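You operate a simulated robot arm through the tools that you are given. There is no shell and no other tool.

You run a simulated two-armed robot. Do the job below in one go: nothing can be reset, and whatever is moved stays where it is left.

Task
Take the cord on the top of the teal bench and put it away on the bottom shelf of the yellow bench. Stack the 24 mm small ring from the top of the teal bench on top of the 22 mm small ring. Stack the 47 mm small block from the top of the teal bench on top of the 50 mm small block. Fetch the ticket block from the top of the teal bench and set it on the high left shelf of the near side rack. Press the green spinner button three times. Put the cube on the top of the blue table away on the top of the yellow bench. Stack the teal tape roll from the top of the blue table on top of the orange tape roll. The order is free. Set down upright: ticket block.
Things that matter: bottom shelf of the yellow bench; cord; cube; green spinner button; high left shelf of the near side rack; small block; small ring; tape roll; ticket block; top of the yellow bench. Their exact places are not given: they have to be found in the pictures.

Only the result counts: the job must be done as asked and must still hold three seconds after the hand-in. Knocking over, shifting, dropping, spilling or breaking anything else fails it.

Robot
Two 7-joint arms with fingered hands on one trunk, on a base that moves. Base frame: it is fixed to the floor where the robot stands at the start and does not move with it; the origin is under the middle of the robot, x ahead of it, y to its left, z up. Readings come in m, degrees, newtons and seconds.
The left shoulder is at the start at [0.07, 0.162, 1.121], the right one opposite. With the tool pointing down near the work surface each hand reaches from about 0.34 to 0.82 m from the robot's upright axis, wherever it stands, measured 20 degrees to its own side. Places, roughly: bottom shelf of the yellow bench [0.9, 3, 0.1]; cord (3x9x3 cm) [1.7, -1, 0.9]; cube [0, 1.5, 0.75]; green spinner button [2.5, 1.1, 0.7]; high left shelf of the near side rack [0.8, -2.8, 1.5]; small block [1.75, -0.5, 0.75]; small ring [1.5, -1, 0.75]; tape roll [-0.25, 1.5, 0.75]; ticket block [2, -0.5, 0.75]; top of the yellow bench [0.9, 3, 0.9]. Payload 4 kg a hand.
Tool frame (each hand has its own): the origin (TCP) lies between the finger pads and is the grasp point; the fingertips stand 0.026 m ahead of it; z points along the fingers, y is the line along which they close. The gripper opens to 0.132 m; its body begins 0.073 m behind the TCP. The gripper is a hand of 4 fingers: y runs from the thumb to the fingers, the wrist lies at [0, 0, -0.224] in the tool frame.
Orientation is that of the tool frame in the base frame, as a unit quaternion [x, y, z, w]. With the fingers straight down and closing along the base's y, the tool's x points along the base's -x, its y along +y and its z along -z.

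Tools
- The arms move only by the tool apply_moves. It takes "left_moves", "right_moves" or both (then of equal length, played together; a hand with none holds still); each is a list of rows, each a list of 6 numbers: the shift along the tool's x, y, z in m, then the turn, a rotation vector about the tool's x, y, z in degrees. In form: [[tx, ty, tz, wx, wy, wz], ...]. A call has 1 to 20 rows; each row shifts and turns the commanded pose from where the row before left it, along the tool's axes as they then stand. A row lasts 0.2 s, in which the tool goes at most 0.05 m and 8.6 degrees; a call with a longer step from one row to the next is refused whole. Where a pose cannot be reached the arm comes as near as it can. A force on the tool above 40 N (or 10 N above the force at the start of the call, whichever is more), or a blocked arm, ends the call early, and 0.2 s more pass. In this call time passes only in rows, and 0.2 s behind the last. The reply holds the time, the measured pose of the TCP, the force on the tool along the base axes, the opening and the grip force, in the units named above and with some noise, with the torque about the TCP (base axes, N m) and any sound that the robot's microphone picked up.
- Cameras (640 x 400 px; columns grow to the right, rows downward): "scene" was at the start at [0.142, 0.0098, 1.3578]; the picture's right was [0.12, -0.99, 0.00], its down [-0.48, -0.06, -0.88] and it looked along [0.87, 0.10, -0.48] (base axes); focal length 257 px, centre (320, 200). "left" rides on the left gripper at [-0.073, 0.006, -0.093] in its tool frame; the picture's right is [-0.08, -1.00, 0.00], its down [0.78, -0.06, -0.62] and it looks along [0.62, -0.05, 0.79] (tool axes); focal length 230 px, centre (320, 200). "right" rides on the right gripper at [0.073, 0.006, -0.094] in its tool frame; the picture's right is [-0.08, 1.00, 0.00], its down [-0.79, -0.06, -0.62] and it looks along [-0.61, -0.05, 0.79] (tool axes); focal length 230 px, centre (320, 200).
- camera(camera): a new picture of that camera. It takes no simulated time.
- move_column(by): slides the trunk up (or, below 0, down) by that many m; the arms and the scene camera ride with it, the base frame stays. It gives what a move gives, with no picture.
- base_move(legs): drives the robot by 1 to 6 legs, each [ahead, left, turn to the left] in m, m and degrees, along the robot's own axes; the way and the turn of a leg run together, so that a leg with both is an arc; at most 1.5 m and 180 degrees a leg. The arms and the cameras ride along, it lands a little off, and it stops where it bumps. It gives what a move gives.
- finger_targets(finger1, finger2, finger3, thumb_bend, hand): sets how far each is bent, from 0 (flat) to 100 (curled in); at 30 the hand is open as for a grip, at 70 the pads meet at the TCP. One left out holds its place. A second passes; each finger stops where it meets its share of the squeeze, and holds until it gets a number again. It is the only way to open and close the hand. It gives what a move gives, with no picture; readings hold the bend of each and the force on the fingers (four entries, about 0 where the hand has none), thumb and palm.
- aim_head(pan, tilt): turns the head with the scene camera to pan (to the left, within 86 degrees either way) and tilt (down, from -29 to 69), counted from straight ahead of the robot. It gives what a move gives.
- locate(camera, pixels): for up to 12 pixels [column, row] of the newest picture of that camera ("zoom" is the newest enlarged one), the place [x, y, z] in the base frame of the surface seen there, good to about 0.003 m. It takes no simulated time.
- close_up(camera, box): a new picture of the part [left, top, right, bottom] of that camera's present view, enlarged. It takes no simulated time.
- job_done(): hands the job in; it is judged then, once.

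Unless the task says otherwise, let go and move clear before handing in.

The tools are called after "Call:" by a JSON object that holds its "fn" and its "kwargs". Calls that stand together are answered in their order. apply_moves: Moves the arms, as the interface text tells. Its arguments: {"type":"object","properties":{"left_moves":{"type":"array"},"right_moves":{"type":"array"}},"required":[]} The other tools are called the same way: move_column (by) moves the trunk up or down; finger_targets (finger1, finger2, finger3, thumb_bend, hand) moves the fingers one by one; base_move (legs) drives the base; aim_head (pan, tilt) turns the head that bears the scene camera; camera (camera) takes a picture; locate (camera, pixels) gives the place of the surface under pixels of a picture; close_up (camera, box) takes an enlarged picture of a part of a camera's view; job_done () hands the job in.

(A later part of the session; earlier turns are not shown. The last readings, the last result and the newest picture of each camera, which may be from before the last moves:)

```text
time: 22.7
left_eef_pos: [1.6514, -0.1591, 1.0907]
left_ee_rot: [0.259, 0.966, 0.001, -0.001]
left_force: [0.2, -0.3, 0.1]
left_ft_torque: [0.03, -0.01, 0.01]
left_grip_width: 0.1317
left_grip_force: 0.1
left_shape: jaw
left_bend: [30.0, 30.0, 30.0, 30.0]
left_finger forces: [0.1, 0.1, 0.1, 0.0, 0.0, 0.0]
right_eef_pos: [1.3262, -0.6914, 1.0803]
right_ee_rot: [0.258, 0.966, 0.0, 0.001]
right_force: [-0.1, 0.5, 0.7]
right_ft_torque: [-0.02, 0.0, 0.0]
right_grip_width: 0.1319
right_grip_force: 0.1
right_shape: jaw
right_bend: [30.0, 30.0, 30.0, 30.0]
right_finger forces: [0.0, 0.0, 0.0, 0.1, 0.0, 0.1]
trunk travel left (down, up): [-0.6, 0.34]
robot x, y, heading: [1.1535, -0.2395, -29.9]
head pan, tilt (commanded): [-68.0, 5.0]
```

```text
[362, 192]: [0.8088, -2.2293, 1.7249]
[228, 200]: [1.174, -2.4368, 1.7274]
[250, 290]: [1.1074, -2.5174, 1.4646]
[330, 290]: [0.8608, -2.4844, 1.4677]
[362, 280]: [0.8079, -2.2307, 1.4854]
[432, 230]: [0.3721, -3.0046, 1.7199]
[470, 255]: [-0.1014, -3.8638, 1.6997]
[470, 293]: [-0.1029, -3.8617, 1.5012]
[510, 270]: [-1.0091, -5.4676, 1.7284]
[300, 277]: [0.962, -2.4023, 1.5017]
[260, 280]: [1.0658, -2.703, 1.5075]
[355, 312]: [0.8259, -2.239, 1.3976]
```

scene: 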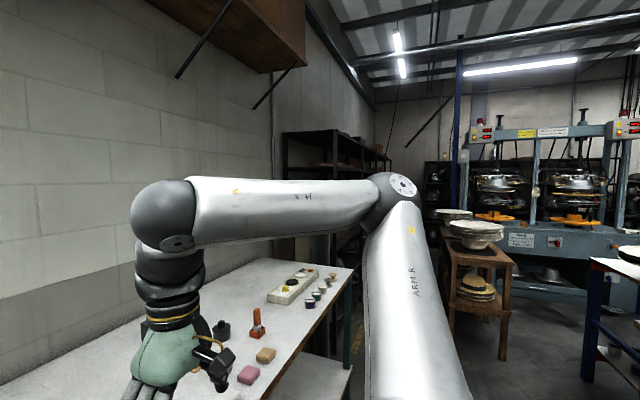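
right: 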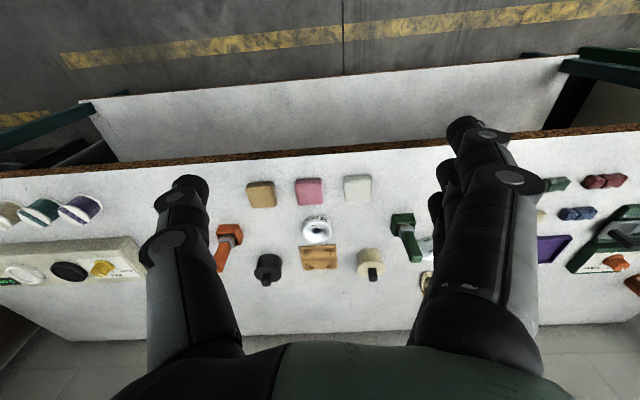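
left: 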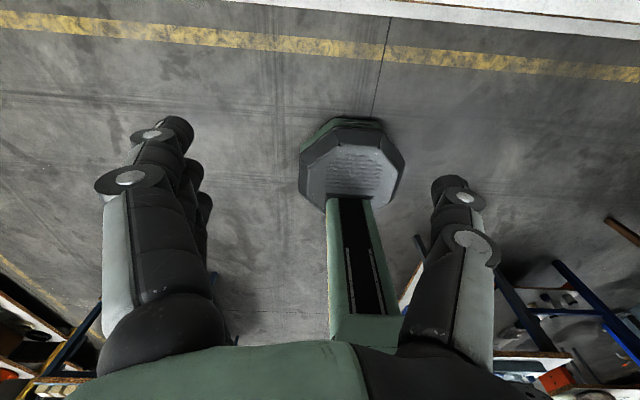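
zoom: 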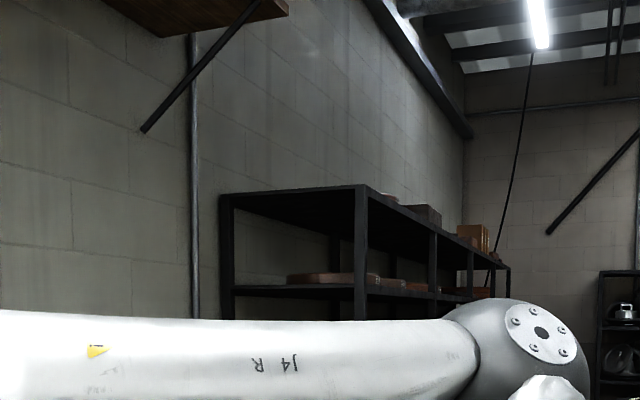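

The rack front runs from (0.809,-2.229) to (0.372,-3.005), with the high shelf at z≈1.48 and a roof shelf at 1.72, so the ticket must go in with a nearly horizontal hand. I'll check my base's footprint versus the bench by looking down.

Call:
{"fn": "aim_head", "kwargs": {"pan": 0, "tilt": 69}}

Call:
{"fn": "camera", "kwargs": {"camera": "scene"}}

```text
time: 24.1
left_eef_pos: [1.6505, -0.1602, 1.0899]
left_ee_rot: [0.258, 0.966, 0.0, 0.0]
left_force: [-0.7, 0.3, -0.6]
left_ft_torque: [0.01, 0.01, 0.01]
left_grip_width: 0.132
left_grip_force: 0.2
left_shape: jaw
left_bend: [30.0, 30.0, 30.0, 30.0]
left_finger forces: [0.0, 0.0, 0.1, 0.0, 0.0, 0.0]
right_eef_pos: [1.3256, -0.6911, 1.08]
right_ee_rot: [0.258, 0.966, 0.0, 0.0]
right_force: [0.7, 0.5, 0.3]
right_ft_torque: [0.01, 0.06, 0.0]
right_grip_width: 0.132
right_grip_force: 0.1
right_shape: jaw
right_bend: [30.0, 30.0, 30.0, 30.0]
right_finger forces: [0.0, 0.0, 0.0, 0.1, 0.0, 0.1]
trunk travel left (down, up): [-0.6, 0.34]
robot x, y, heading: [1.1532, -0.2356, -29.8]
head pan, tilt (commanded): [0.0, 68.8]
```

```text
taken
```

scene: 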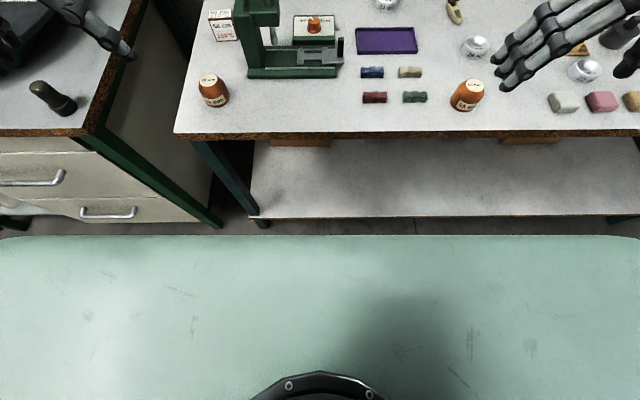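

The green base deck's front edge shows at row 235, close to the bench. I'll locate it and the shelf/desk edges.

Call:
{"fn": "locate", "kwargs": {"camera": "scene", "pixels": [[320, 238], [10, 240], [630, 240], [320, 216], [260, 214], [320, 131], [222, 228], [95, 130], [20, 135], [320, 390], [265, 226], [60, 105]]}}

Call:
{"fn": "locate", "kwargs": {"camera": "scene", "pixels": [[3, 260], [636, 260], [320, 300], [374, 97], [415, 97], [372, 72], [410, 71], [252, 74], [340, 76], [360, 52], [415, 52], [466, 92]]}}

```text
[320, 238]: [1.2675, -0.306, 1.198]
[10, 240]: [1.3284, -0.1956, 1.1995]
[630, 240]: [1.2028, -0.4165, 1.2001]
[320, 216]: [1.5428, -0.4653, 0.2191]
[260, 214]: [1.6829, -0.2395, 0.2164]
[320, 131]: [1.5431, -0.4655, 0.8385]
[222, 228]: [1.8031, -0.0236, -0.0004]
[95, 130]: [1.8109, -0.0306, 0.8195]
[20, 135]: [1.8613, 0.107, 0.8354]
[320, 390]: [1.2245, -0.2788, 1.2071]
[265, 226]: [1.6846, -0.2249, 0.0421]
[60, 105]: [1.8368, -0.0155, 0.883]
```

```text
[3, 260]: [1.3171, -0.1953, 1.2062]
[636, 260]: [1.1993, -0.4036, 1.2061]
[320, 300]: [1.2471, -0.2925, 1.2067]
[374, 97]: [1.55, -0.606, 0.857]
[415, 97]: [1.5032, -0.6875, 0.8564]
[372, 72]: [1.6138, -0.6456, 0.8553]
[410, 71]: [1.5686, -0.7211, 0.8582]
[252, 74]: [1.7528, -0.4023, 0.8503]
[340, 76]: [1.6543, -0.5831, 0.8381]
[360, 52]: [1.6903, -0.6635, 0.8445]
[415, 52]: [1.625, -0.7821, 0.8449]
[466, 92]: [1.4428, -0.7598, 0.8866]
```

What I saw is the torso top, not the base; the bench edge is still 0.45 m from my axis. I'll raise the trunk for arm clearance and move 0.11 m forward.

Call:
{"fn": "move_column", "kwargs": {"by": 0.15}}

Call:
{"fn": "base_move", "kwargs": {"legs": [[0.11, 0.03, 0]]}}

Call:
{"fn": "aim_head", "kwargs": {"pan": 10, "tilt": 50}}

Call:
{"fn": "camera", "kwargs": {"camera": "scene"}}

```text
time: 25.9
left_eef_pos: [1.6492, -0.1599, 1.2412]
left_ee_rot: [0.258, 0.966, 0.0, -0.001]
left_force: [-0.1, 0.6, 0.1]
left_ft_torque: [-0.03, 0.03, -0.01]
left_grip_width: 0.1319
left_grip_force: 0.1
left_shape: jaw
left_bend: [30.0, 30.0, 30.0, 30.0]
left_finger forces: [0.1, 0.0, 0.1, 0.0, 0.0, 0.0]
right_eef_pos: [1.3254, -0.6921, 1.2311]
right_ee_rot: [0.258, 0.966, 0.0, -0.001]
right_force: [0.1, -0.4, 0.5]
right_ft_torque: [0.04, 0.01, -0.01]
right_grip_width: 0.1321
right_grip_force: 0.2
right_shape: jaw
right_bend: [30.0, 30.0, 30.0, 30.0]
right_finger forces: [0.1, 0.1, 0.1, 0.1, 0.0, 0.0]
trunk travel left (down, up): [-0.75, 0.19]
robot x, y, heading: [1.149, -0.2404, -29.8]
head pan, tilt (commanded): [0.0, 68.8]
```

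```text
time: 27.1
left_eef_pos: [1.7597, -0.1907, 1.2416]
left_ee_rot: [0.26, 0.965, 0.0, 0.0]
left_force: [-0.1, 1.0, -0.3]
left_ft_torque: [-0.01, -0.02, 0.01]
left_grip_width: 0.1317
left_grip_force: 0.1
left_shape: jaw
left_bend: [30.0, 30.0, 30.0, 30.0]
left_finger forces: [0.1, 0.1, 0.0, 0.1, 0.1, 0.0]
right_eef_pos: [1.4337, -0.7217, 1.2319]
right_ee_rot: [0.26, 0.966, 0.0, 0.001]
right_force: [-0.6, -0.1, -0.3]
right_ft_torque: [0.01, -0.06, -0.01]
right_grip_width: 0.1319
right_grip_force: 0.0
right_shape: jaw
right_bend: [30.0, 30.0, 30.0, 30.0]
right_finger forces: [0.0, 0.1, 0.0, 0.1, 0.0, 0.0]
trunk travel left (down, up): [-0.75, 0.19]
robot x, y, heading: [1.2632, -0.27, -30.0]
head pan, tilt (commanded): [0.0, 68.8]
```

```text
time: 27.9
left_eef_pos: [1.763, -0.1929, 1.2415]
left_ee_rot: [0.259, 0.966, 0.0, -0.001]
left_force: [0.3, -0.4, -0.2]
left_ft_torque: [-0.02, 0.0, -0.02]
left_grip_width: 0.1317
left_grip_force: 0.0
left_shape: jaw
left_bend: [30.0, 30.0, 30.0, 30.0]
left_finger forces: [0.0, 0.1, 0.0, 0.0, 0.0, 0.0]
right_eef_pos: [1.4371, -0.7222, 1.2304]
right_ee_rot: [0.26, 0.966, 0.0, 0.0]
right_force: [0.2, -0.3, 0.1]
right_ft_torque: [0.04, -0.02, 0.0]
right_grip_width: 0.1321
right_grip_force: 0.0
right_shape: jaw
right_bend: [30.0, 30.0, 30.0, 30.0]
right_finger forces: [0.0, 0.0, 0.0, 0.0, 0.0, 0.0]
trunk travel left (down, up): [-0.75, 0.19]
robot x, y, heading: [1.2648, -0.2682, -30.3]
head pan, tilt (commanded): [10.0, 50.0]
```

```text
taken
```

scene: 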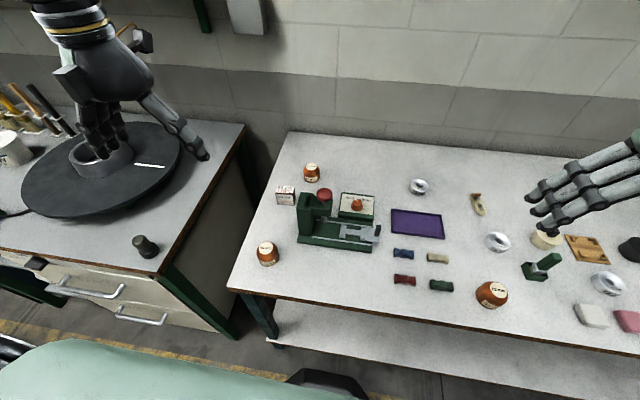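

Good view from here: 47 mm block at (311,172), 50 mm at (267,253), ticket at (285,195). I'll zoom in to refine their centres.

Call:
{"fn": "close_up", "kwargs": {"camera": "scene", "box": [250, 150, 346, 210]}}

Call:
{"fn": "locate", "kwargs": {"camera": "zoom", "pixels": [[405, 118], [375, 120], [440, 120], [405, 98], [405, 135], [365, 165], [455, 165], [410, 205], [180, 255], [300, 255], [190, 285], [300, 350]]}}

Call:
{"fn": "close_up", "kwargs": {"camera": "scene", "box": [220, 220, 316, 280]}}

Call:
{"fn": "locate", "kwargs": {"camera": "zoom", "pixels": [[310, 190], [275, 195], [345, 190], [310, 165], [310, 215], [245, 240], [380, 240], [320, 290], [520, 175], [540, 80], [400, 200], [200, 200]]}}

```text
6.67 times, centred on (298, 180) of scene
```

zoom: 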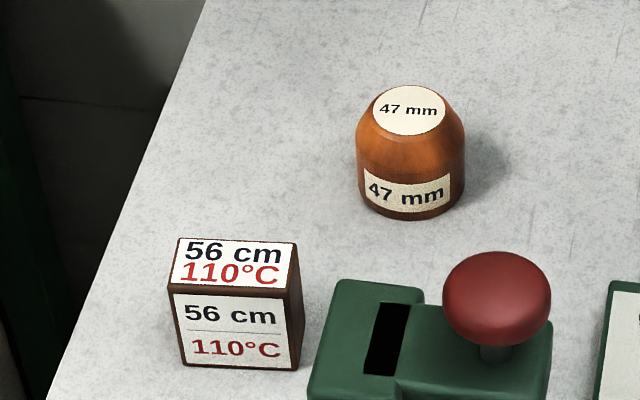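

```text
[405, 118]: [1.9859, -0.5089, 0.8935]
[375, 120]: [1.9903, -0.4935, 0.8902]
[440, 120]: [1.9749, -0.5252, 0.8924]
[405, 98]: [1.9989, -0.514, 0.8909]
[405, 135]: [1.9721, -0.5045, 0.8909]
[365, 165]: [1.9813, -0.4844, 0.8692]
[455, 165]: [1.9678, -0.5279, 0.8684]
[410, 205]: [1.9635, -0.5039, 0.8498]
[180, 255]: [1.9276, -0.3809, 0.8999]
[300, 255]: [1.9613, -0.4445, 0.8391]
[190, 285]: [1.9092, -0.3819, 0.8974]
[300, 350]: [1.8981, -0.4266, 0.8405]
```

```text
6.67 times, centred on (268, 250) of scene
```

zoom: 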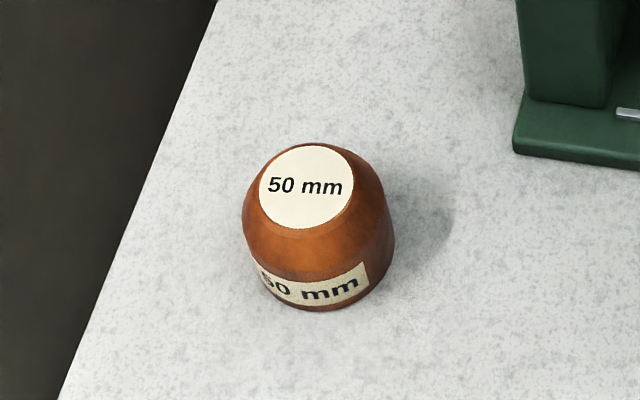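

```text
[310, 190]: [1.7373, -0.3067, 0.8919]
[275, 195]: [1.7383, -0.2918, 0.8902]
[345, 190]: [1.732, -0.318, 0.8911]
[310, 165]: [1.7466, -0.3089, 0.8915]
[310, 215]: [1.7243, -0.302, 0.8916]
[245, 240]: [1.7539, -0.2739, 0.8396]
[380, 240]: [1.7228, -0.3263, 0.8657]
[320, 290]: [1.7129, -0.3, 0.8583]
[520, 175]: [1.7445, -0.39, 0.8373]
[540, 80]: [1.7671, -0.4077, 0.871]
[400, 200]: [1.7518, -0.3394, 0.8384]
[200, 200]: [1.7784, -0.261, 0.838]
```

The 47 mm block's centre is about (1.986,-0.510) and the 50 mm block's about (1.738,-0.304), both with tops at z 0.891. I'll bring the left hand above the 47 mm block at height.

Call:
{"fn": "apply_moves", "kwargs": {"left_moves": [[-0.039, -0.018, 0, 0, 0, 0], [-0.039, -0.018, 0, 0, 0, 0], [-0.039, -0.018, 0, 0, 0, 0], [-0.039, -0.018, 0, 0, 0, 0], [-0.039, -0.018, 0, 0, 0, 0], [-0.039, -0.018, 0, 0, 0, 0], [-0.039, -0.018, 0, 0, 0, 0], [-0.039, -0.018, 0, 0, 0, 0], [-0.039, -0.019, 0, 0, 0, 0], [0, 0, 0.04, 0, 0, 0], [0, 0, 0.04, 0, 0, 0], [0, 0, 0.04, 0, 0, 0]]}}

Call:
{"fn": "camera", "kwargs": {"camera": "scene"}}

Call:
{"fn": "camera", "kwargs": {"camera": "left"}}

```text
time: 30.5
left_eef_pos: [1.9082, -0.4597, 1.1115]
left_ee_rot: [0.259, 0.966, -0.001, -0.001]
left_force: [-0.1, 0.9, 0.5]
left_ft_torque: [0.01, 0.03, 0.03]
left_grip_width: 0.1321
left_grip_force: 0.1
left_shape: jaw
left_bend: [30.0, 30.0, 30.0, 30.0]
left_finger forces: [0.1, 0.1, 0.0, 0.0, 0.0, 0.0]
left hand out of reach, approached as far as the arm can: row 7, 8, 9
right_eef_pos: [1.4371, -0.7236, 1.2315]
right_ee_rot: [0.261, 0.965, 0.0, 0.0]
right_force: [0.1, 0.3, 0.3]
right_ft_torque: [0.02, -0.02, 0.02]
right_grip_width: 0.1321
right_grip_force: 0.1
right_shape: jaw
right_bend: [30.0, 30.0, 30.0, 30.0]
right_finger forces: [0.1, 0.0, 0.1, 0.0, 0.0, 0.0]
trunk travel left (down, up): [-0.75, 0.19]
robot x, y, heading: [1.2669, -0.267, -30.1]
head pan, tilt (commanded): [10.0, 50.0]
```

```text
taken
```

scene: 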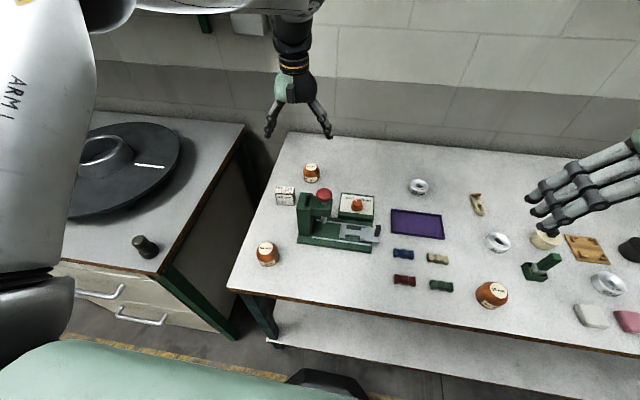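

```text
taken
```

left: 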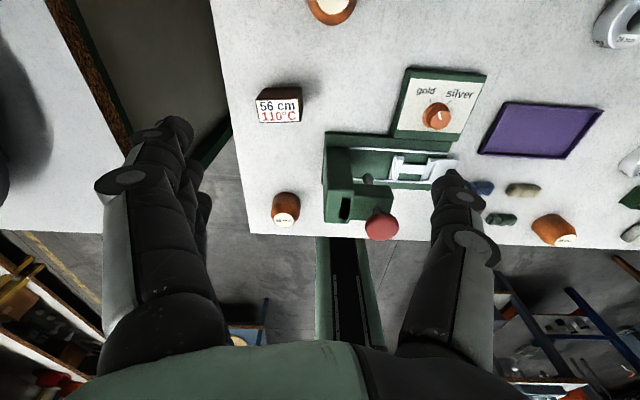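

Reach ran short at that height; the command now sits at (1.908,-0.460,1.11). I'll descend to z≈1.0 while going forward, then check.

Call:
{"fn": "apply_moves", "kwargs": {"left_moves": [[0, 0, 0.04, 0, 0, 0], [0, 0, 0.04, 0, 0, 0], [-0.03, 0, 0.03, 0, 0, 0], [-0.03, -0.002, 0, 0, 0, 0], [-0.033, -0.003, 0, 0, 0, 0]]}}

```text
time: 31.7
left_eef_pos: [1.9672, -0.4979, 0.9986]
left_ee_rot: [0.26, 0.965, 0.001, -0.002]
left_force: [0.6, -0.5, 0.9]
left_ft_torque: [-0.01, 0.03, 0.02]
left_grip_width: 0.132
left_grip_force: 0.1
left_shape: jaw
left_bend: [30.0, 30.0, 30.0, 30.0]
left_finger forces: [0.0, 0.0, 0.0, 0.0, 0.0, 0.0]
left hand out of reach, approached as far as the arm can: row 5
right_eef_pos: [1.4361, -0.7225, 1.2315]
right_ee_rot: [0.26, 0.966, 0.0, 0.0]
right_force: [-0.3, -0.3, 0.5]
right_ft_torque: [0.0, 0.01, 0.03]
right_grip_width: 0.1318
right_grip_force: 0.1
right_shape: jaw
right_bend: [30.0, 30.0, 30.0, 30.0]
right_finger forces: [0.1, 0.0, 0.0, 0.1, 0.0, 0.0]
trunk travel left (down, up): [-0.75, 0.19]
robot x, y, heading: [1.2603, -0.2653, -29.9]
head pan, tilt (commanded): [10.0, 50.0]
```

Nearly there: 2 cm short forward. I'll lower to z≈0.94 and finish the forward shift, then look.

Call:
{"fn": "apply_moves", "kwargs": {"left_moves": [[0, 0, 0.03, 0, 0, 0], [-0.011, -0.001, 0.03, 0, 0, 0], [-0.0115, 0, 0, 0, 0, 0]]}}

Call:
{"fn": "close_up", "kwargs": {"camera": "scene", "box": [230, 100, 390, 200]}}

Call:
{"fn": "camera", "kwargs": {"camera": "left"}}

```text
time: 32.5
left_eef_pos: [1.9626, -0.505, 0.9426]
left_ee_rot: [0.259, 0.966, -0.001, 0.0]
left_force: [0.4, 0.7, 1.2]
left_ft_torque: [0.01, -0.02, 0.01]
left_grip_width: 0.132
left_grip_force: 0.1
left_shape: jaw
left_bend: [30.0, 30.0, 30.0, 30.0]
left_finger forces: [0.0, 0.0, 0.0, 0.0, 0.0, 0.1]
left hand out of reach, approached as far as the arm can: row 2, 3
right_eef_pos: [1.4348, -0.7218, 1.2318]
right_ee_rot: [0.26, 0.966, 0.0, 0.001]
right_force: [0.1, 0.0, -0.2]
right_ft_torque: [0.0, 0.04, 0.04]
right_grip_width: 0.1318
right_grip_force: 0.1
right_shape: jaw
right_bend: [30.0, 30.0, 30.0, 30.0]
right_finger forces: [0.0, 0.0, 0.1, 0.1, 0.0, 0.0]
trunk travel left (down, up): [-0.75, 0.19]
robot x, y, heading: [1.2679, -0.2743, -30.6]
head pan, tilt (commanded): [10.0, 50.0]
```

```text
4.00 times, centred on (310, 150) of scene
```

zoom: 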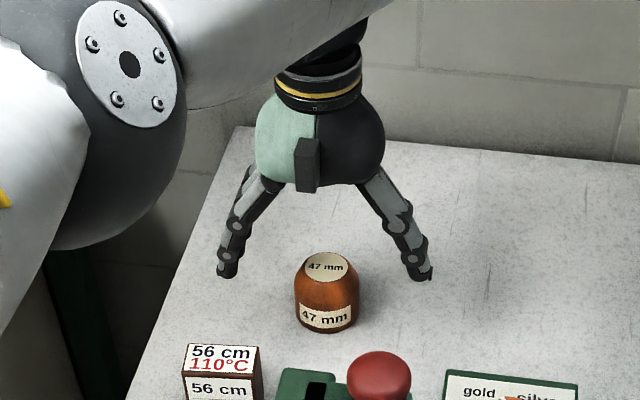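

```text
taken
```

left: 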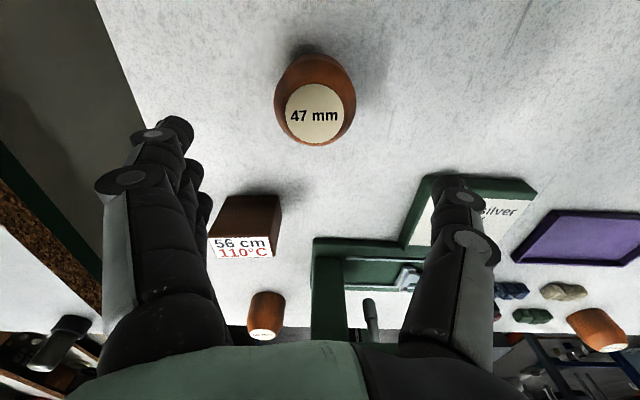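

The arm's shoulder-to-wrist limit (~0.66 m) keeps the TCP 2 cm short, so I'll tilt the hand 25° (fingers forward) to extend the reach, then shift forward.

Call:
{"fn": "apply_moves", "kwargs": {"left_moves": [[0, 0, 0, 0, -8.3, 0], [0, 0, 0, 0, -8.3, 0], [0, 0, 0, 0, -8.4, 0], [-0.0207, 0.007, 0.0096, 0, 0, 0]]}}

Call:
{"fn": "close_up", "kwargs": {"camera": "scene", "box": [230, 100, 390, 200]}}

```text
time: 33.5
left_eef_pos: [1.9868, -0.5108, 0.9402]
left_ee_rot: [0.254, 0.943, -0.056, 0.209]
left_force: [-0.3, 0.3, -0.5]
left_ft_torque: [-0.01, 0.0, 0.01]
left_grip_width: 0.132
left_grip_force: 0.1
left_shape: jaw
left_bend: [30.0, 30.0, 30.0, 30.0]
left_finger forces: [0.0, 0.0, 0.0, 0.0, 0.0, 0.0]
right_eef_pos: [1.4362, -0.7229, 1.2312]
right_ee_rot: [0.261, 0.965, 0.0, -0.001]
right_force: [0.4, -0.4, 0.9]
right_ft_torque: [0.02, 0.03, -0.01]
right_grip_width: 0.132
right_grip_force: 0.0
right_shape: jaw
right_bend: [30.0, 30.0, 30.0, 30.0]
right_finger forces: [0.0, 0.1, 0.1, 0.0, 0.0, 0.1]
trunk travel left (down, up): [-0.75, 0.19]
robot x, y, heading: [1.2661, -0.2695, -30.3]
head pan, tilt (commanded): [10.0, 50.0]
```

```text
4.00 times, centred on (310, 150) of scene
```

zoom: 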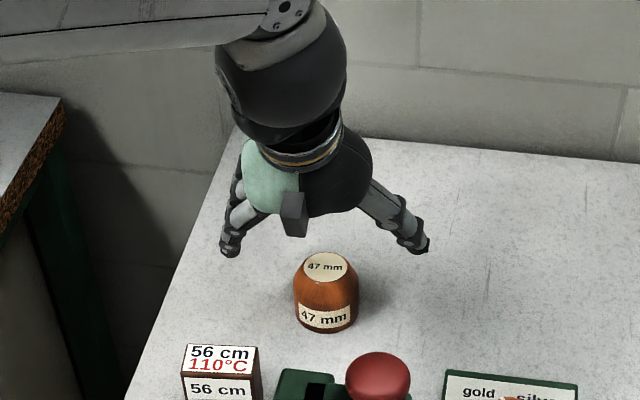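

TCP is now over the block at (1.987,-0.511,0.940). I'll lower it to z≈0.876.

Call:
{"fn": "apply_moves", "kwargs": {"left_moves": [[0.009, 0, 0.0193, 0, 0, 0], [0.009, 0, 0.0193, 0, 0, 0], [0.009, 0, 0.0193, 0, 0, 0]]}}

Call:
{"fn": "close_up", "kwargs": {"camera": "scene", "box": [230, 100, 390, 200]}}

Call:
{"fn": "camera", "kwargs": {"camera": "left"}}

```text
time: 34.3
left_eef_pos: [1.9869, -0.5115, 0.8772]
left_ee_rot: [0.253, 0.943, -0.056, 0.208]
left_force: [-0.6, 0.0, 0.4]
left_ft_torque: [-0.02, -0.02, -0.01]
left_grip_width: 0.1317
left_grip_force: 0.1
left_shape: jaw
left_bend: [30.0, 30.0, 30.0, 30.0]
left_finger forces: [0.0, 0.0, 0.0, 0.1, 0.0, 0.0]
right_eef_pos: [1.4346, -0.7226, 1.2312]
right_ee_rot: [0.26, 0.966, 0.0, -0.001]
right_force: [-0.1, 0.0, -0.6]
right_ft_torque: [0.0, -0.01, 0.03]
right_grip_width: 0.1319
right_grip_force: 0.0
right_shape: jaw
right_bend: [30.0, 30.0, 30.0, 30.0]
right_finger forces: [0.0, 0.1, 0.1, 0.0, 0.1, 0.1]
trunk travel left (down, up): [-0.75, 0.19]
robot x, y, heading: [1.2694, -0.2706, -29.7]
head pan, tilt (commanded): [10.0, 50.0]
```

```text
4.00 times, centred on (310, 150) of scene
```

zoom: 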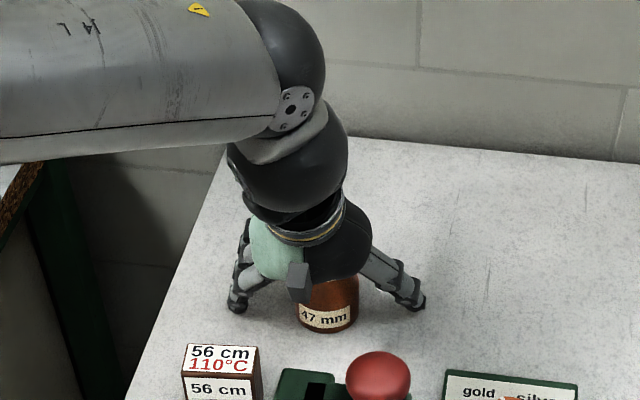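

```text
taken
```

left: 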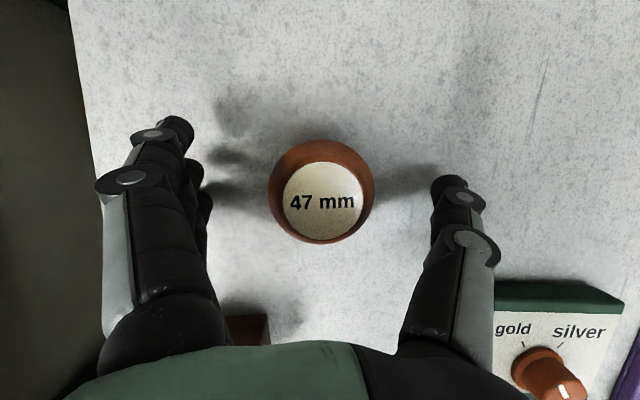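

The block sits centred between fingers and thumb in the left picture (centre at (321,200)). I'll close the hand.

Call:
{"fn": "finger_targets", "kwargs": {"hand": "left", "finger1": 70, "finger2": 70, "finger3": 70, "thumb_bend": 70}}

Call:
{"fn": "camera", "kwargs": {"camera": "left"}}

```text
time: 35.3
left_eef_pos: [1.9858, -0.5104, 0.8802]
left_ee_rot: [0.253, 0.943, -0.057, 0.21]
left_force: [4.1, 1.7, 15.0]
left_ft_torque: [0.68, -0.27, -0.13]
left_grip_width: 0.0394
left_grip_force: 24.1
left_shape: fingers
left_bend: [63.0, 54.0, 64.0, 62.0]
left_finger forces: [5.5, 8.0, 17.6, 0.0, 16.2, 0.1]
right_eef_pos: [1.4335, -0.7207, 1.2321]
right_ee_rot: [0.26, 0.966, 0.0, 0.001]
right_force: [0.2, -0.4, 1.2]
right_ft_torque: [0.02, -0.01, 0.03]
right_grip_width: 0.1321
right_grip_force: 0.1
right_shape: jaw
right_bend: [30.0, 30.0, 30.0, 30.0]
right_finger forces: [0.0, 0.0, 0.0, 0.0, 0.0, 0.1]
trunk travel left (down, up): [-0.75, 0.19]
robot x, y, heading: [1.2641, -0.2655, -29.9]
head pan, tilt (commanded): [10.0, 50.0]
```

```text
taken
```

left: 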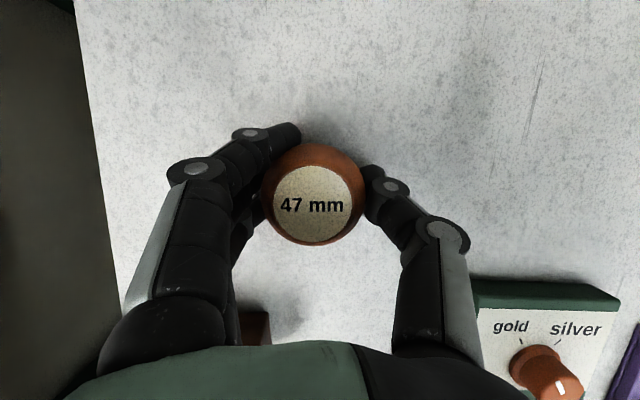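

The grip is on (24 N, width 0.039); the fingertips press the table slightly. I'll lift straight up.

Call:
{"fn": "apply_moves", "kwargs": {"left_moves": [[-0.0085, 0, -0.0181, 0, 0, 0], [-0.0127, 0, -0.0272, 0, 0, 0], [-0.0127, 0, -0.0272, 0, 0, 0], [-0.0127, 0, -0.0272, 0, 0, 0]]}}

Call:
{"fn": "camera", "kwargs": {"camera": "left"}}

Call:
{"fn": "close_up", "kwargs": {"camera": "scene", "box": [230, 100, 390, 200]}}

```text
time: 36.3
left_eef_pos: [1.9871, -0.5105, 0.9906]
left_ee_rot: [0.253, 0.943, -0.056, 0.209]
left_force: [-0.7, 0.0, -0.3]
left_ft_torque: [-0.02, 0.03, -0.04]
left_grip_width: 0.0399
left_grip_force: 17.1
left_shape: fingers
left_bend: [63.0, 54.0, 63.0, 62.0]
left_finger forces: [4.7, 6.7, 6.1, 0.0, 17.2, 0.0]
right_eef_pos: [1.4352, -0.7216, 1.231]
right_ee_rot: [0.26, 0.966, -0.001, 0.0]
right_force: [0.2, 0.1, 0.2]
right_ft_torque: [0.0, 0.01, 0.0]
right_grip_width: 0.1317
right_grip_force: 0.2
right_shape: jaw
right_bend: [30.0, 30.0, 30.0, 30.0]
right_finger forces: [0.1, 0.0, 0.0, 0.0, 0.0, 0.0]
trunk travel left (down, up): [-0.75, 0.19]
robot x, y, heading: [1.2662, -0.2692, -30.0]
head pan, tilt (commanded): [10.0, 50.0]
```

```text
taken
```

left: 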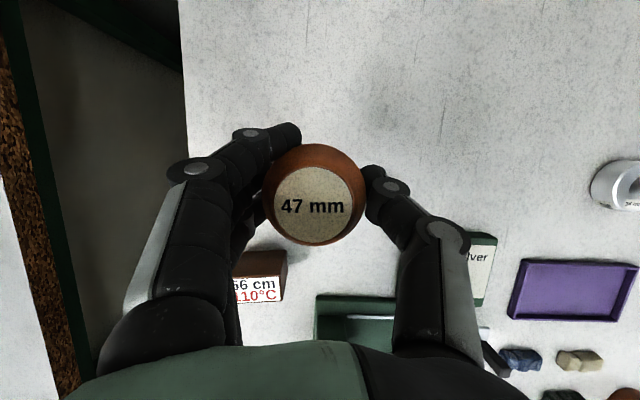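

```text
4.00 times, centred on (310, 150) of scene
```

zoom: 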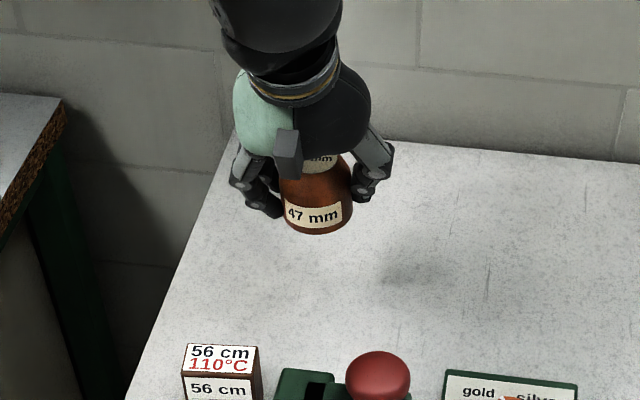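

The block is lifted and held. I'll measure where its top disc sits relative to the TCP, using the left picture's disc edges around (312,206).

Call:
{"fn": "locate", "kwargs": {"camera": "left", "pixels": [[313, 206], [279, 206], [345, 203], [313, 172], [310, 240], [313, 150], [355, 200]]}}

Call:
{"fn": "apply_moves", "kwargs": {"left_moves": [[-0.0169, 0, -0.0362, 0, 0, 0], [-0.0169, 0, -0.0362, 0, 0, 0], [-0.0169, 0, -0.0362, 0, 0, 0]]}}

```text
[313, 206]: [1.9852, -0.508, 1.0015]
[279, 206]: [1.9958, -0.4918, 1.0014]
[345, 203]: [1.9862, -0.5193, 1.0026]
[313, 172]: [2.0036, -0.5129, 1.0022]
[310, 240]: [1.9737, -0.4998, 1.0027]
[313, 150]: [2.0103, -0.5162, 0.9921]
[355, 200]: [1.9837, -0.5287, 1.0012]
```

```text
time: 37.1
left_eef_pos: [1.9859, -0.5098, 1.1092]
left_ee_rot: [0.253, 0.943, -0.055, 0.209]
left_force: [0.3, -0.6, -0.1]
left_ft_torque: [0.01, 0.01, 0.04]
left_grip_width: 0.0397
left_grip_force: 17.5
left_shape: fingers
left_bend: [63.0, 54.0, 63.0, 62.0]
left_finger forces: [4.8, 6.7, 6.2, 0.0, 17.2, 0.1]
right_eef_pos: [1.4336, -0.7222, 1.2313]
right_ee_rot: [0.26, 0.966, 0.001, 0.0]
right_force: [0.3, -1.2, 0.7]
right_ft_torque: [0.0, 0.0, 0.05]
right_grip_width: 0.132
right_grip_force: 0.1
right_shape: jaw
right_bend: [30.0, 30.0, 30.0, 30.0]
right_finger forces: [0.0, 0.0, 0.1, 0.0, 0.0, 0.0]
trunk travel left (down, up): [-0.75, 0.19]
robot x, y, heading: [1.2621, -0.2691, -30.0]
head pan, tilt (commanded): [10.0, 50.0]
```

The block hangs level, centred at TCP +(0.002,0.004), bottom 0.042 below the TCP. I'll carry it back over the 50 mm block at height.

Call:
{"fn": "apply_moves", "kwargs": {"left_moves": [[0.03594, 0.0062, -0.01678, 0, 0, 0], [0.03594, 0.0062, -0.01678, 0, 0, 0], [0.03594, 0.0062, -0.01678, 0, 0, 0], [0.03594, 0.0062, -0.01678, 0, 0, 0], [0.03594, 0.0062, -0.01678, 0, 0, 0], [0.03594, 0.0062, -0.01678, 0, 0, 0], [0.03594, 0.0062, -0.01678, 0, 0, 0], [0.03594, 0.0064, -0.01678, 0, 0, 0]]}}

Call:
{"fn": "camera", "kwargs": {"camera": "left"}}

Call:
{"fn": "camera", "kwargs": {"camera": "scene"}}

```text
time: 38.9
left_eef_pos: [1.74, -0.3094, 1.1101]
left_ee_rot: [0.253, 0.943, -0.056, 0.207]
left_force: [0.5, -0.2, -0.3]
left_ft_torque: [-0.04, 0.01, -0.01]
left_grip_width: 0.0391
left_grip_force: 17.5
left_shape: fingers
left_bend: [64.0, 54.0, 63.0, 62.0]
left_finger forces: [4.8, 6.5, 6.1, 0.0, 16.9, 0.0]
left hand out of reach, approached as far as the arm can: row 8
right_eef_pos: [1.4348, -0.7211, 1.2324]
right_ee_rot: [0.259, 0.966, 0.0, 0.001]
right_force: [-0.4, -0.2, -0.1]
right_ft_torque: [0.0, 0.02, 0.01]
right_grip_width: 0.1319
right_grip_force: 0.1
right_shape: jaw
right_bend: [30.0, 30.0, 30.0, 30.0]
right_finger forces: [0.1, 0.1, 0.0, 0.0, 0.0, 0.0]
trunk travel left (down, up): [-0.75, 0.19]
robot x, y, heading: [1.2635, -0.2692, -30.3]
head pan, tilt (commanded): [10.0, 50.0]
```

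```text
taken
```

left: 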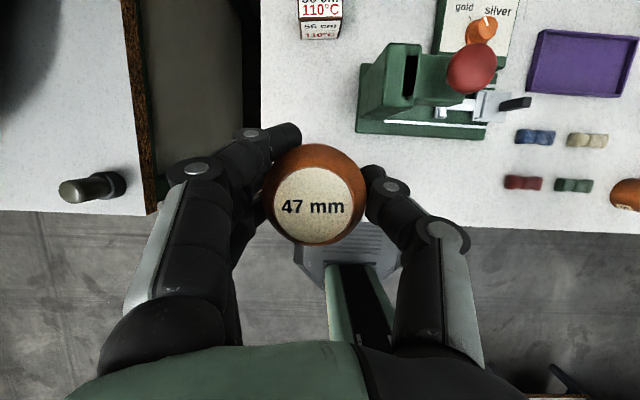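

```text
taken
```

scene: 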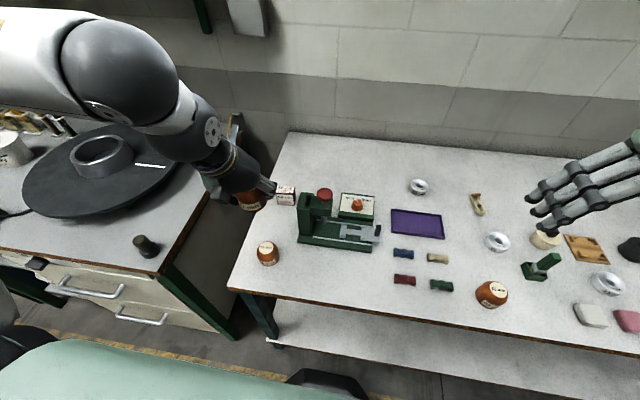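

The octagonal base shows in the left picture around (300-400,250-295); I'll locate its edges while here, then lower the block.

Call:
{"fn": "locate", "kwargs": {"camera": "left", "pixels": [[300, 256], [396, 256], [385, 250], [312, 285], [390, 270], [345, 262], [180, 205], [180, 195], [265, 225], [600, 230], [90, 187], [60, 190]]}}

Call:
{"fn": "apply_moves", "kwargs": {"left_moves": [[0.0127, 0, 0.0272, 0, 0, 0], [0.0127, 0, 0.0272, 0, 0, 0], [0.0127, 0, 0.0272, 0, 0, 0]]}}

Call:
{"fn": "close_up", "kwargs": {"camera": "scene", "box": [190, 170, 350, 270]}}

```text
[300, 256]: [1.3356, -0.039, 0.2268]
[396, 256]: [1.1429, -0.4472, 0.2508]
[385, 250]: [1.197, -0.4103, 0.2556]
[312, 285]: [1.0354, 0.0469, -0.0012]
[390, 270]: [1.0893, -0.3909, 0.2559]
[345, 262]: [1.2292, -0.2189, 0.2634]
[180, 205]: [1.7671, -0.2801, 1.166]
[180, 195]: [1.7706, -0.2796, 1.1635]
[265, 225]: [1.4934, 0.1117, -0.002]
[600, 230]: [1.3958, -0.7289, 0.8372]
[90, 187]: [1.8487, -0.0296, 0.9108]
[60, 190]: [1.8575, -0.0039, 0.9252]
```

```text
time: 39.7
left_eef_pos: [1.7496, -0.3078, 1.0264]
left_ee_rot: [0.254, 0.943, -0.056, 0.208]
left_force: [0.0, -0.1, -1.9]
left_ft_torque: [0.0, -0.01, -0.04]
left_grip_width: 0.0392
left_grip_force: 16.8
left_shape: fingers
left_bend: [64.0, 54.0, 63.0, 62.0]
left_finger forces: [4.8, 6.5, 6.1, 0.0, 16.8, 0.1]
left hand out of reach, approached as far as the arm can: row 1
right_eef_pos: [1.4367, -0.7215, 1.2305]
right_ee_rot: [0.26, 0.966, 0.001, 0.0]
right_force: [0.0, -0.5, 0.2]
right_ft_torque: [-0.01, -0.01, 0.01]
right_grip_width: 0.1319
right_grip_force: 0.0
right_shape: jaw
right_bend: [30.0, 30.0, 30.0, 30.0]
right_finger forces: [0.0, 0.1, 0.0, 0.1, 0.0, 0.0]
trunk travel left (down, up): [-0.75, 0.19]
robot x, y, heading: [1.2676, -0.2707, -30.0]
head pan, tilt (commanded): [10.0, 50.0]
```

```text
4.00 times, centred on (270, 220) of scene
```

zoom: 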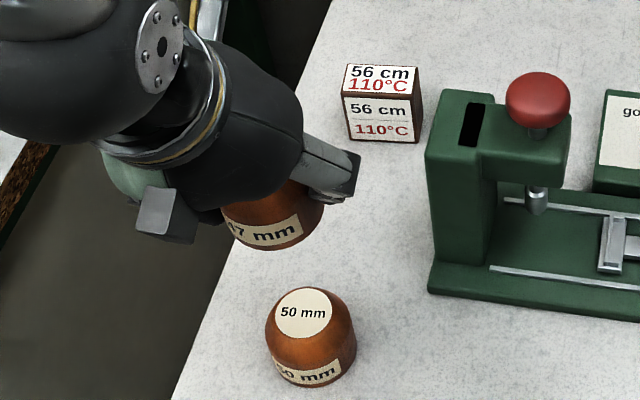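

The commanded pose is 14 mm off from the target due to near-limit reach. I'll correct while lowering to z≈0.96.

Call:
{"fn": "apply_moves", "kwargs": {"left_moves": [[0.0127, 0, 0.0272, 0, 0, 0], [0.0106, -0.007, -0.0049, 0, 0, 0], [0.0127, 0, 0.0272, 0, 0, 0]]}}

Call:
{"fn": "close_up", "kwargs": {"camera": "scene", "box": [190, 170, 350, 270]}}

Call:
{"fn": "camera", "kwargs": {"camera": "left"}}

```text
time: 40.5
left_eef_pos: [1.7346, -0.3064, 0.9651]
left_ee_rot: [0.254, 0.943, -0.056, 0.208]
left_force: [0.0, -0.9, -0.5]
left_ft_torque: [-0.01, 0.0, 0.01]
left_grip_width: 0.0392
left_grip_force: 17.1
left_shape: fingers
left_bend: [64.0, 54.0, 63.0, 62.0]
left_finger forces: [4.9, 6.5, 6.2, 0.1, 16.7, 0.0]
right_eef_pos: [1.4362, -0.7225, 1.2316]
right_ee_rot: [0.26, 0.966, 0.0, 0.0]
right_force: [-0.4, -0.6, -0.3]
right_ft_torque: [0.01, 0.04, -0.04]
right_grip_width: 0.1321
right_grip_force: 0.0
right_shape: jaw
right_bend: [30.0, 30.0, 30.0, 30.0]
right_finger forces: [0.0, 0.0, 0.0, 0.0, 0.0, 0.0]
trunk travel left (down, up): [-0.75, 0.19]
robot x, y, heading: [1.2682, -0.2684, -30.1]
head pan, tilt (commanded): [10.0, 50.0]
```

```text
4.00 times, centred on (270, 220) of scene
```

zoom: 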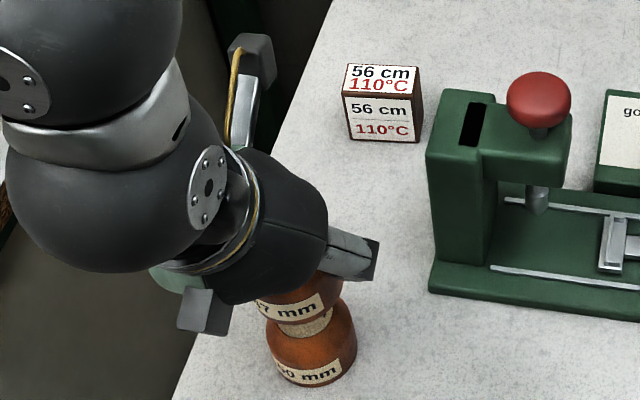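

```text
taken
```

left: 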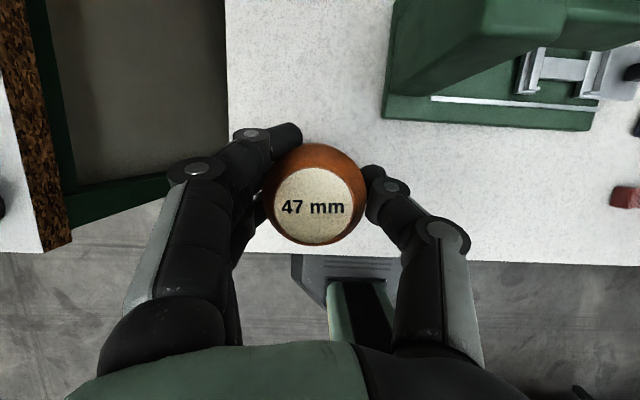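

The held block is within ~2 mm above the 50 mm block. I'll lower it gently to contact.

Call:
{"fn": "apply_moves", "kwargs": {"left_moves": [[0.0051, 0.001, 0.0109, 0, 0, 0], [0.0042, 0, 0.0091, 0, 0, 0], [0.0021, 0, 0.0045, 0, 0, 0]]}}

Call:
{"fn": "close_up", "kwargs": {"camera": "scene", "box": [230, 210, 310, 260]}}

```text
time: 41.3
left_eef_pos: [1.7322, -0.3065, 0.9378]
left_ee_rot: [0.253, 0.943, -0.056, 0.209]
left_force: [0.1, 0.3, -0.2]
left_ft_torque: [-0.01, -0.02, -0.01]
left_grip_width: 0.0393
left_grip_force: 17.0
left_shape: fingers
left_bend: [64.0, 54.0, 63.0, 62.0]
left_finger forces: [4.9, 6.4, 6.1, 0.0, 16.6, 0.1]
right_eef_pos: [1.4348, -0.722, 1.2308]
right_ee_rot: [0.26, 0.966, -0.001, 0.0]
right_force: [0.4, 0.0, -0.5]
right_ft_torque: [-0.03, 0.03, 0.01]
right_grip_width: 0.132
right_grip_force: 0.0
right_shape: jaw
right_bend: [30.0, 30.0, 30.0, 30.0]
right_finger forces: [0.0, 0.0, 0.0, 0.1, 0.1, 0.1]
trunk travel left (down, up): [-0.75, 0.19]
robot x, y, heading: [1.2665, -0.2685, -30.2]
head pan, tilt (commanded): [10.0, 50.0]
```

```text
8.00 times, centred on (270, 235) of scene
```

zoom: 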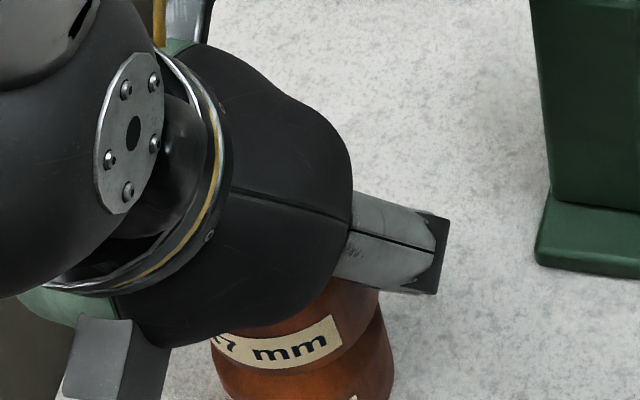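

About 4 mm short in the forward direction; I'll nudge forward and go down the last few millimetres.

Call:
{"fn": "apply_moves", "kwargs": {"left_moves": [[-0.0034, 0.0005, 0.0016, 0, 0, 0], [0.0008, 0, 0.0018, 0, 0, 0], [0.0008, 0, 0.0018, 0, 0, 0]]}}

```text
time: 42.1
left_eef_pos: [1.7383, -0.3085, 0.9349]
left_ee_rot: [0.254, 0.943, -0.057, 0.209]
left_force: [0.0, 0.6, -0.4]
left_ft_torque: [0.0, 0.0, -0.04]
left_grip_width: 0.0392
left_grip_force: 17.5
left_shape: fingers
left_bend: [64.0, 54.0, 63.0, 62.0]
left_finger forces: [4.8, 6.4, 6.1, 0.0, 16.8, 0.1]
right_eef_pos: [1.4353, -0.7221, 1.2311]
right_ee_rot: [0.26, 0.966, 0.0, 0.0]
right_force: [0.0, 0.3, -0.1]
right_ft_torque: [0.0, 0.02, -0.02]
right_grip_width: 0.132
right_grip_force: 0.1
right_shape: jaw
right_bend: [30.0, 30.0, 30.0, 30.0]
right_finger forces: [0.0, 0.0, 0.0, 0.0, 0.0, 0.0]
trunk travel left (down, up): [-0.75, 0.19]
robot x, y, heading: [1.2633, -0.2678, -30.2]
head pan, tilt (commanded): [10.0, 50.0]
```

Still no contact force at z 0.935; I'll continue down in 2 mm steps until contact.

Call:
{"fn": "apply_moves", "kwargs": {"left_moves": [[0.0008, 0, 0.0018, 0, 0, 0]]}}

Call:
{"fn": "apply_moves", "kwargs": {"left_moves": [[0.0008, 0, 0.0018, 0, 0, 0]]}}

```text
time: 42.5
left_eef_pos: [1.7374, -0.3089, 0.932]
left_ee_rot: [0.254, 0.943, -0.056, 0.208]
left_force: [1.4, 0.3, 0.8]
left_ft_torque: [0.05, 0.01, -0.02]
left_grip_width: 0.0392
left_grip_force: 16.8
left_shape: fingers
left_bend: [64.0, 54.0, 63.0, 62.0]
left_finger forces: [5.3, 6.7, 6.2, 0.0, 16.8, 0.0]
right_eef_pos: [1.4351, -0.7214, 1.2305]
right_ee_rot: [0.259, 0.966, 0.0, 0.0]
right_force: [-0.1, -0.1, 0.4]
right_ft_torque: [0.03, 0.0, 0.02]
right_grip_width: 0.1317
right_grip_force: 0.0
right_shape: jaw
right_bend: [30.0, 30.0, 30.0, 30.0]
right_finger forces: [0.0, 0.0, 0.0, 0.0, 0.0, 0.0]
trunk travel left (down, up): [-0.75, 0.19]
robot x, y, heading: [1.266, -0.2678, -29.9]
head pan, tilt (commanded): [10.0, 50.0]
```

```text
time: 42.9
left_eef_pos: [1.7368, -0.3074, 0.9305]
left_ee_rot: [0.254, 0.943, -0.056, 0.21]
left_force: [0.1, 0.2, 7.5]
left_ft_torque: [0.21, -0.09, -0.02]
left_grip_width: 0.0395
left_grip_force: 18.7
left_shape: fingers
left_bend: [64.0, 54.0, 63.0, 62.0]
left_finger forces: [6.2, 7.2, 7.0, 0.0, 17.1, 0.0]
right_eef_pos: [1.4344, -0.7219, 1.2298]
right_ee_rot: [0.26, 0.966, 0.001, 0.0]
right_force: [0.7, 0.7, 0.7]
right_ft_torque: [-0.01, 0.0, -0.02]
right_grip_width: 0.1321
right_grip_force: 0.0
right_shape: jaw
right_bend: [30.0, 30.0, 30.0, 30.0]
right_finger forces: [0.0, 0.1, 0.0, 0.0, 0.1, 0.1]
trunk travel left (down, up): [-0.75, 0.19]
robot x, y, heading: [1.2621, -0.2694, -29.7]
head pan, tilt (commanded): [10.0, 50.0]
```

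Contact at 7.5 N. I'll open the hand partially to release.

Call:
{"fn": "finger_targets", "kwargs": {"hand": "left", "finger1": 45, "finger2": 45, "finger3": 45, "thumb_bend": 45}}

Call:
{"fn": "camera", "kwargs": {"camera": "left"}}

Call:
{"fn": "close_up", "kwargs": {"camera": "scene", "box": [190, 170, 350, 270]}}

```text
time: 43.9
left_eef_pos: [1.737, -0.3077, 0.9291]
left_ee_rot: [0.254, 0.943, -0.056, 0.208]
left_force: [-0.4, 0.1, 0.0]
left_ft_torque: [0.02, 0.01, -0.01]
left_grip_width: 0.0863
left_grip_force: 0.0
left_shape: fingers
left_bend: [45.0, 45.0, 45.0, 45.0]
left_finger forces: [0.1, 0.0, 0.0, 0.1, 0.0, 0.0]
right_eef_pos: [1.4352, -0.7213, 1.231]
right_ee_rot: [0.26, 0.966, -0.001, 0.0]
right_force: [0.0, 0.3, -0.1]
right_ft_torque: [0.03, 0.04, -0.02]
right_grip_width: 0.1319
right_grip_force: 0.0
right_shape: jaw
right_bend: [30.0, 30.0, 30.0, 30.0]
right_finger forces: [0.0, 0.1, 0.0, 0.0, 0.1, 0.0]
trunk travel left (down, up): [-0.75, 0.19]
robot x, y, heading: [1.2643, -0.2708, -30.2]
head pan, tilt (commanded): [10.0, 50.0]
```

```text
taken
```

left: 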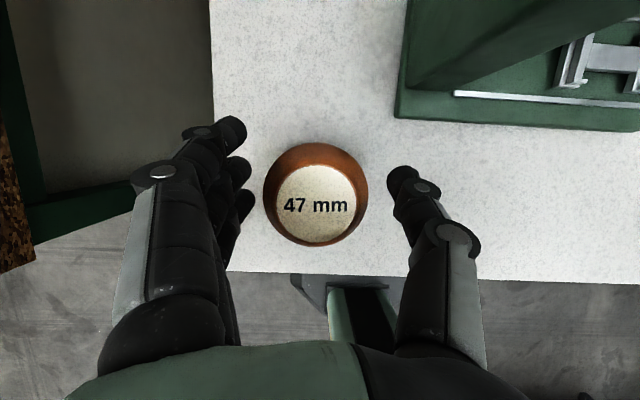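

```text
4.00 times, centred on (270, 220) of scene
```

zoom: 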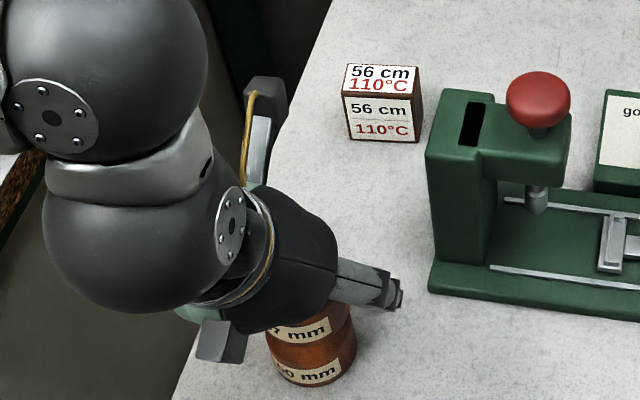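

The block stands on the 50 mm block. I'll retract straight up and look at the stack.

Call:
{"fn": "apply_moves", "kwargs": {"left_moves": [[-0.0085, 0, -0.0181, 0, 0, 0], [-0.0127, 0, -0.0272, 0, 0, 0], [-0.0169, 0, -0.0362, 0, 0, 0], [-0.0169, 0, -0.0362, 0, 0, 0], [-0.0169, 0, -0.0362, 0, 0, 0]]}}

Call:
{"fn": "close_up", "kwargs": {"camera": "scene", "box": [190, 170, 350, 270]}}

Call:
{"fn": "camera", "kwargs": {"camera": "left"}}

```text
time: 45.1
left_eef_pos: [1.7449, -0.3105, 1.0985]
left_ee_rot: [0.253, 0.943, -0.055, 0.208]
left_force: [0.2, 0.6, 0.1]
left_ft_torque: [-0.02, -0.02, 0.0]
left_grip_width: 0.0864
left_grip_force: 0.0
left_shape: fingers
left_bend: [45.0, 45.0, 45.0, 45.0]
left_finger forces: [0.0, 0.1, 0.0, 0.1, 0.1, 0.0]
left hand out of reach, approached as far as the arm can: row 3, 4
right_eef_pos: [1.4349, -0.7221, 1.2324]
right_ee_rot: [0.259, 0.966, 0.0, 0.001]
right_force: [-1.0, 0.0, -0.5]
right_ft_torque: [-0.03, -0.01, 0.01]
right_grip_width: 0.132
right_grip_force: 0.0
right_shape: jaw
right_bend: [30.0, 30.0, 30.0, 30.0]
right_finger forces: [0.0, 0.0, 0.0, 0.1, 0.0, 0.0]
trunk travel left (down, up): [-0.75, 0.19]
robot x, y, heading: [1.2645, -0.2698, -29.9]
head pan, tilt (commanded): [10.0, 50.0]
```

```text
4.00 times, centred on (270, 220) of scene
```

zoom: 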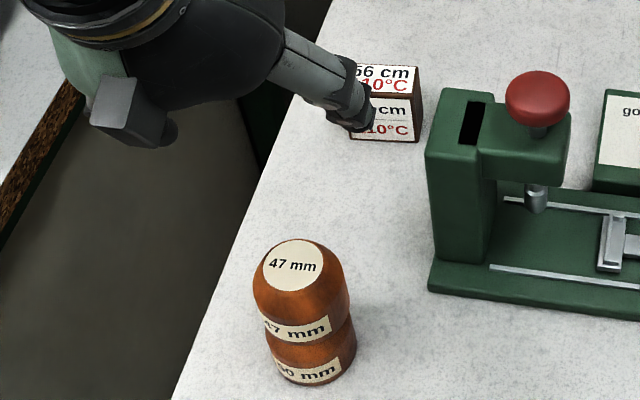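

```text
taken
```

left: 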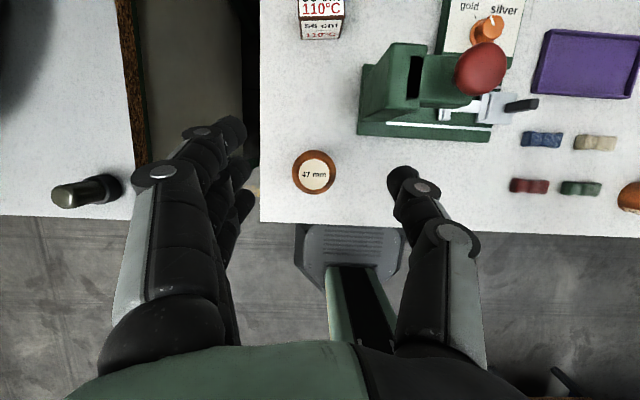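

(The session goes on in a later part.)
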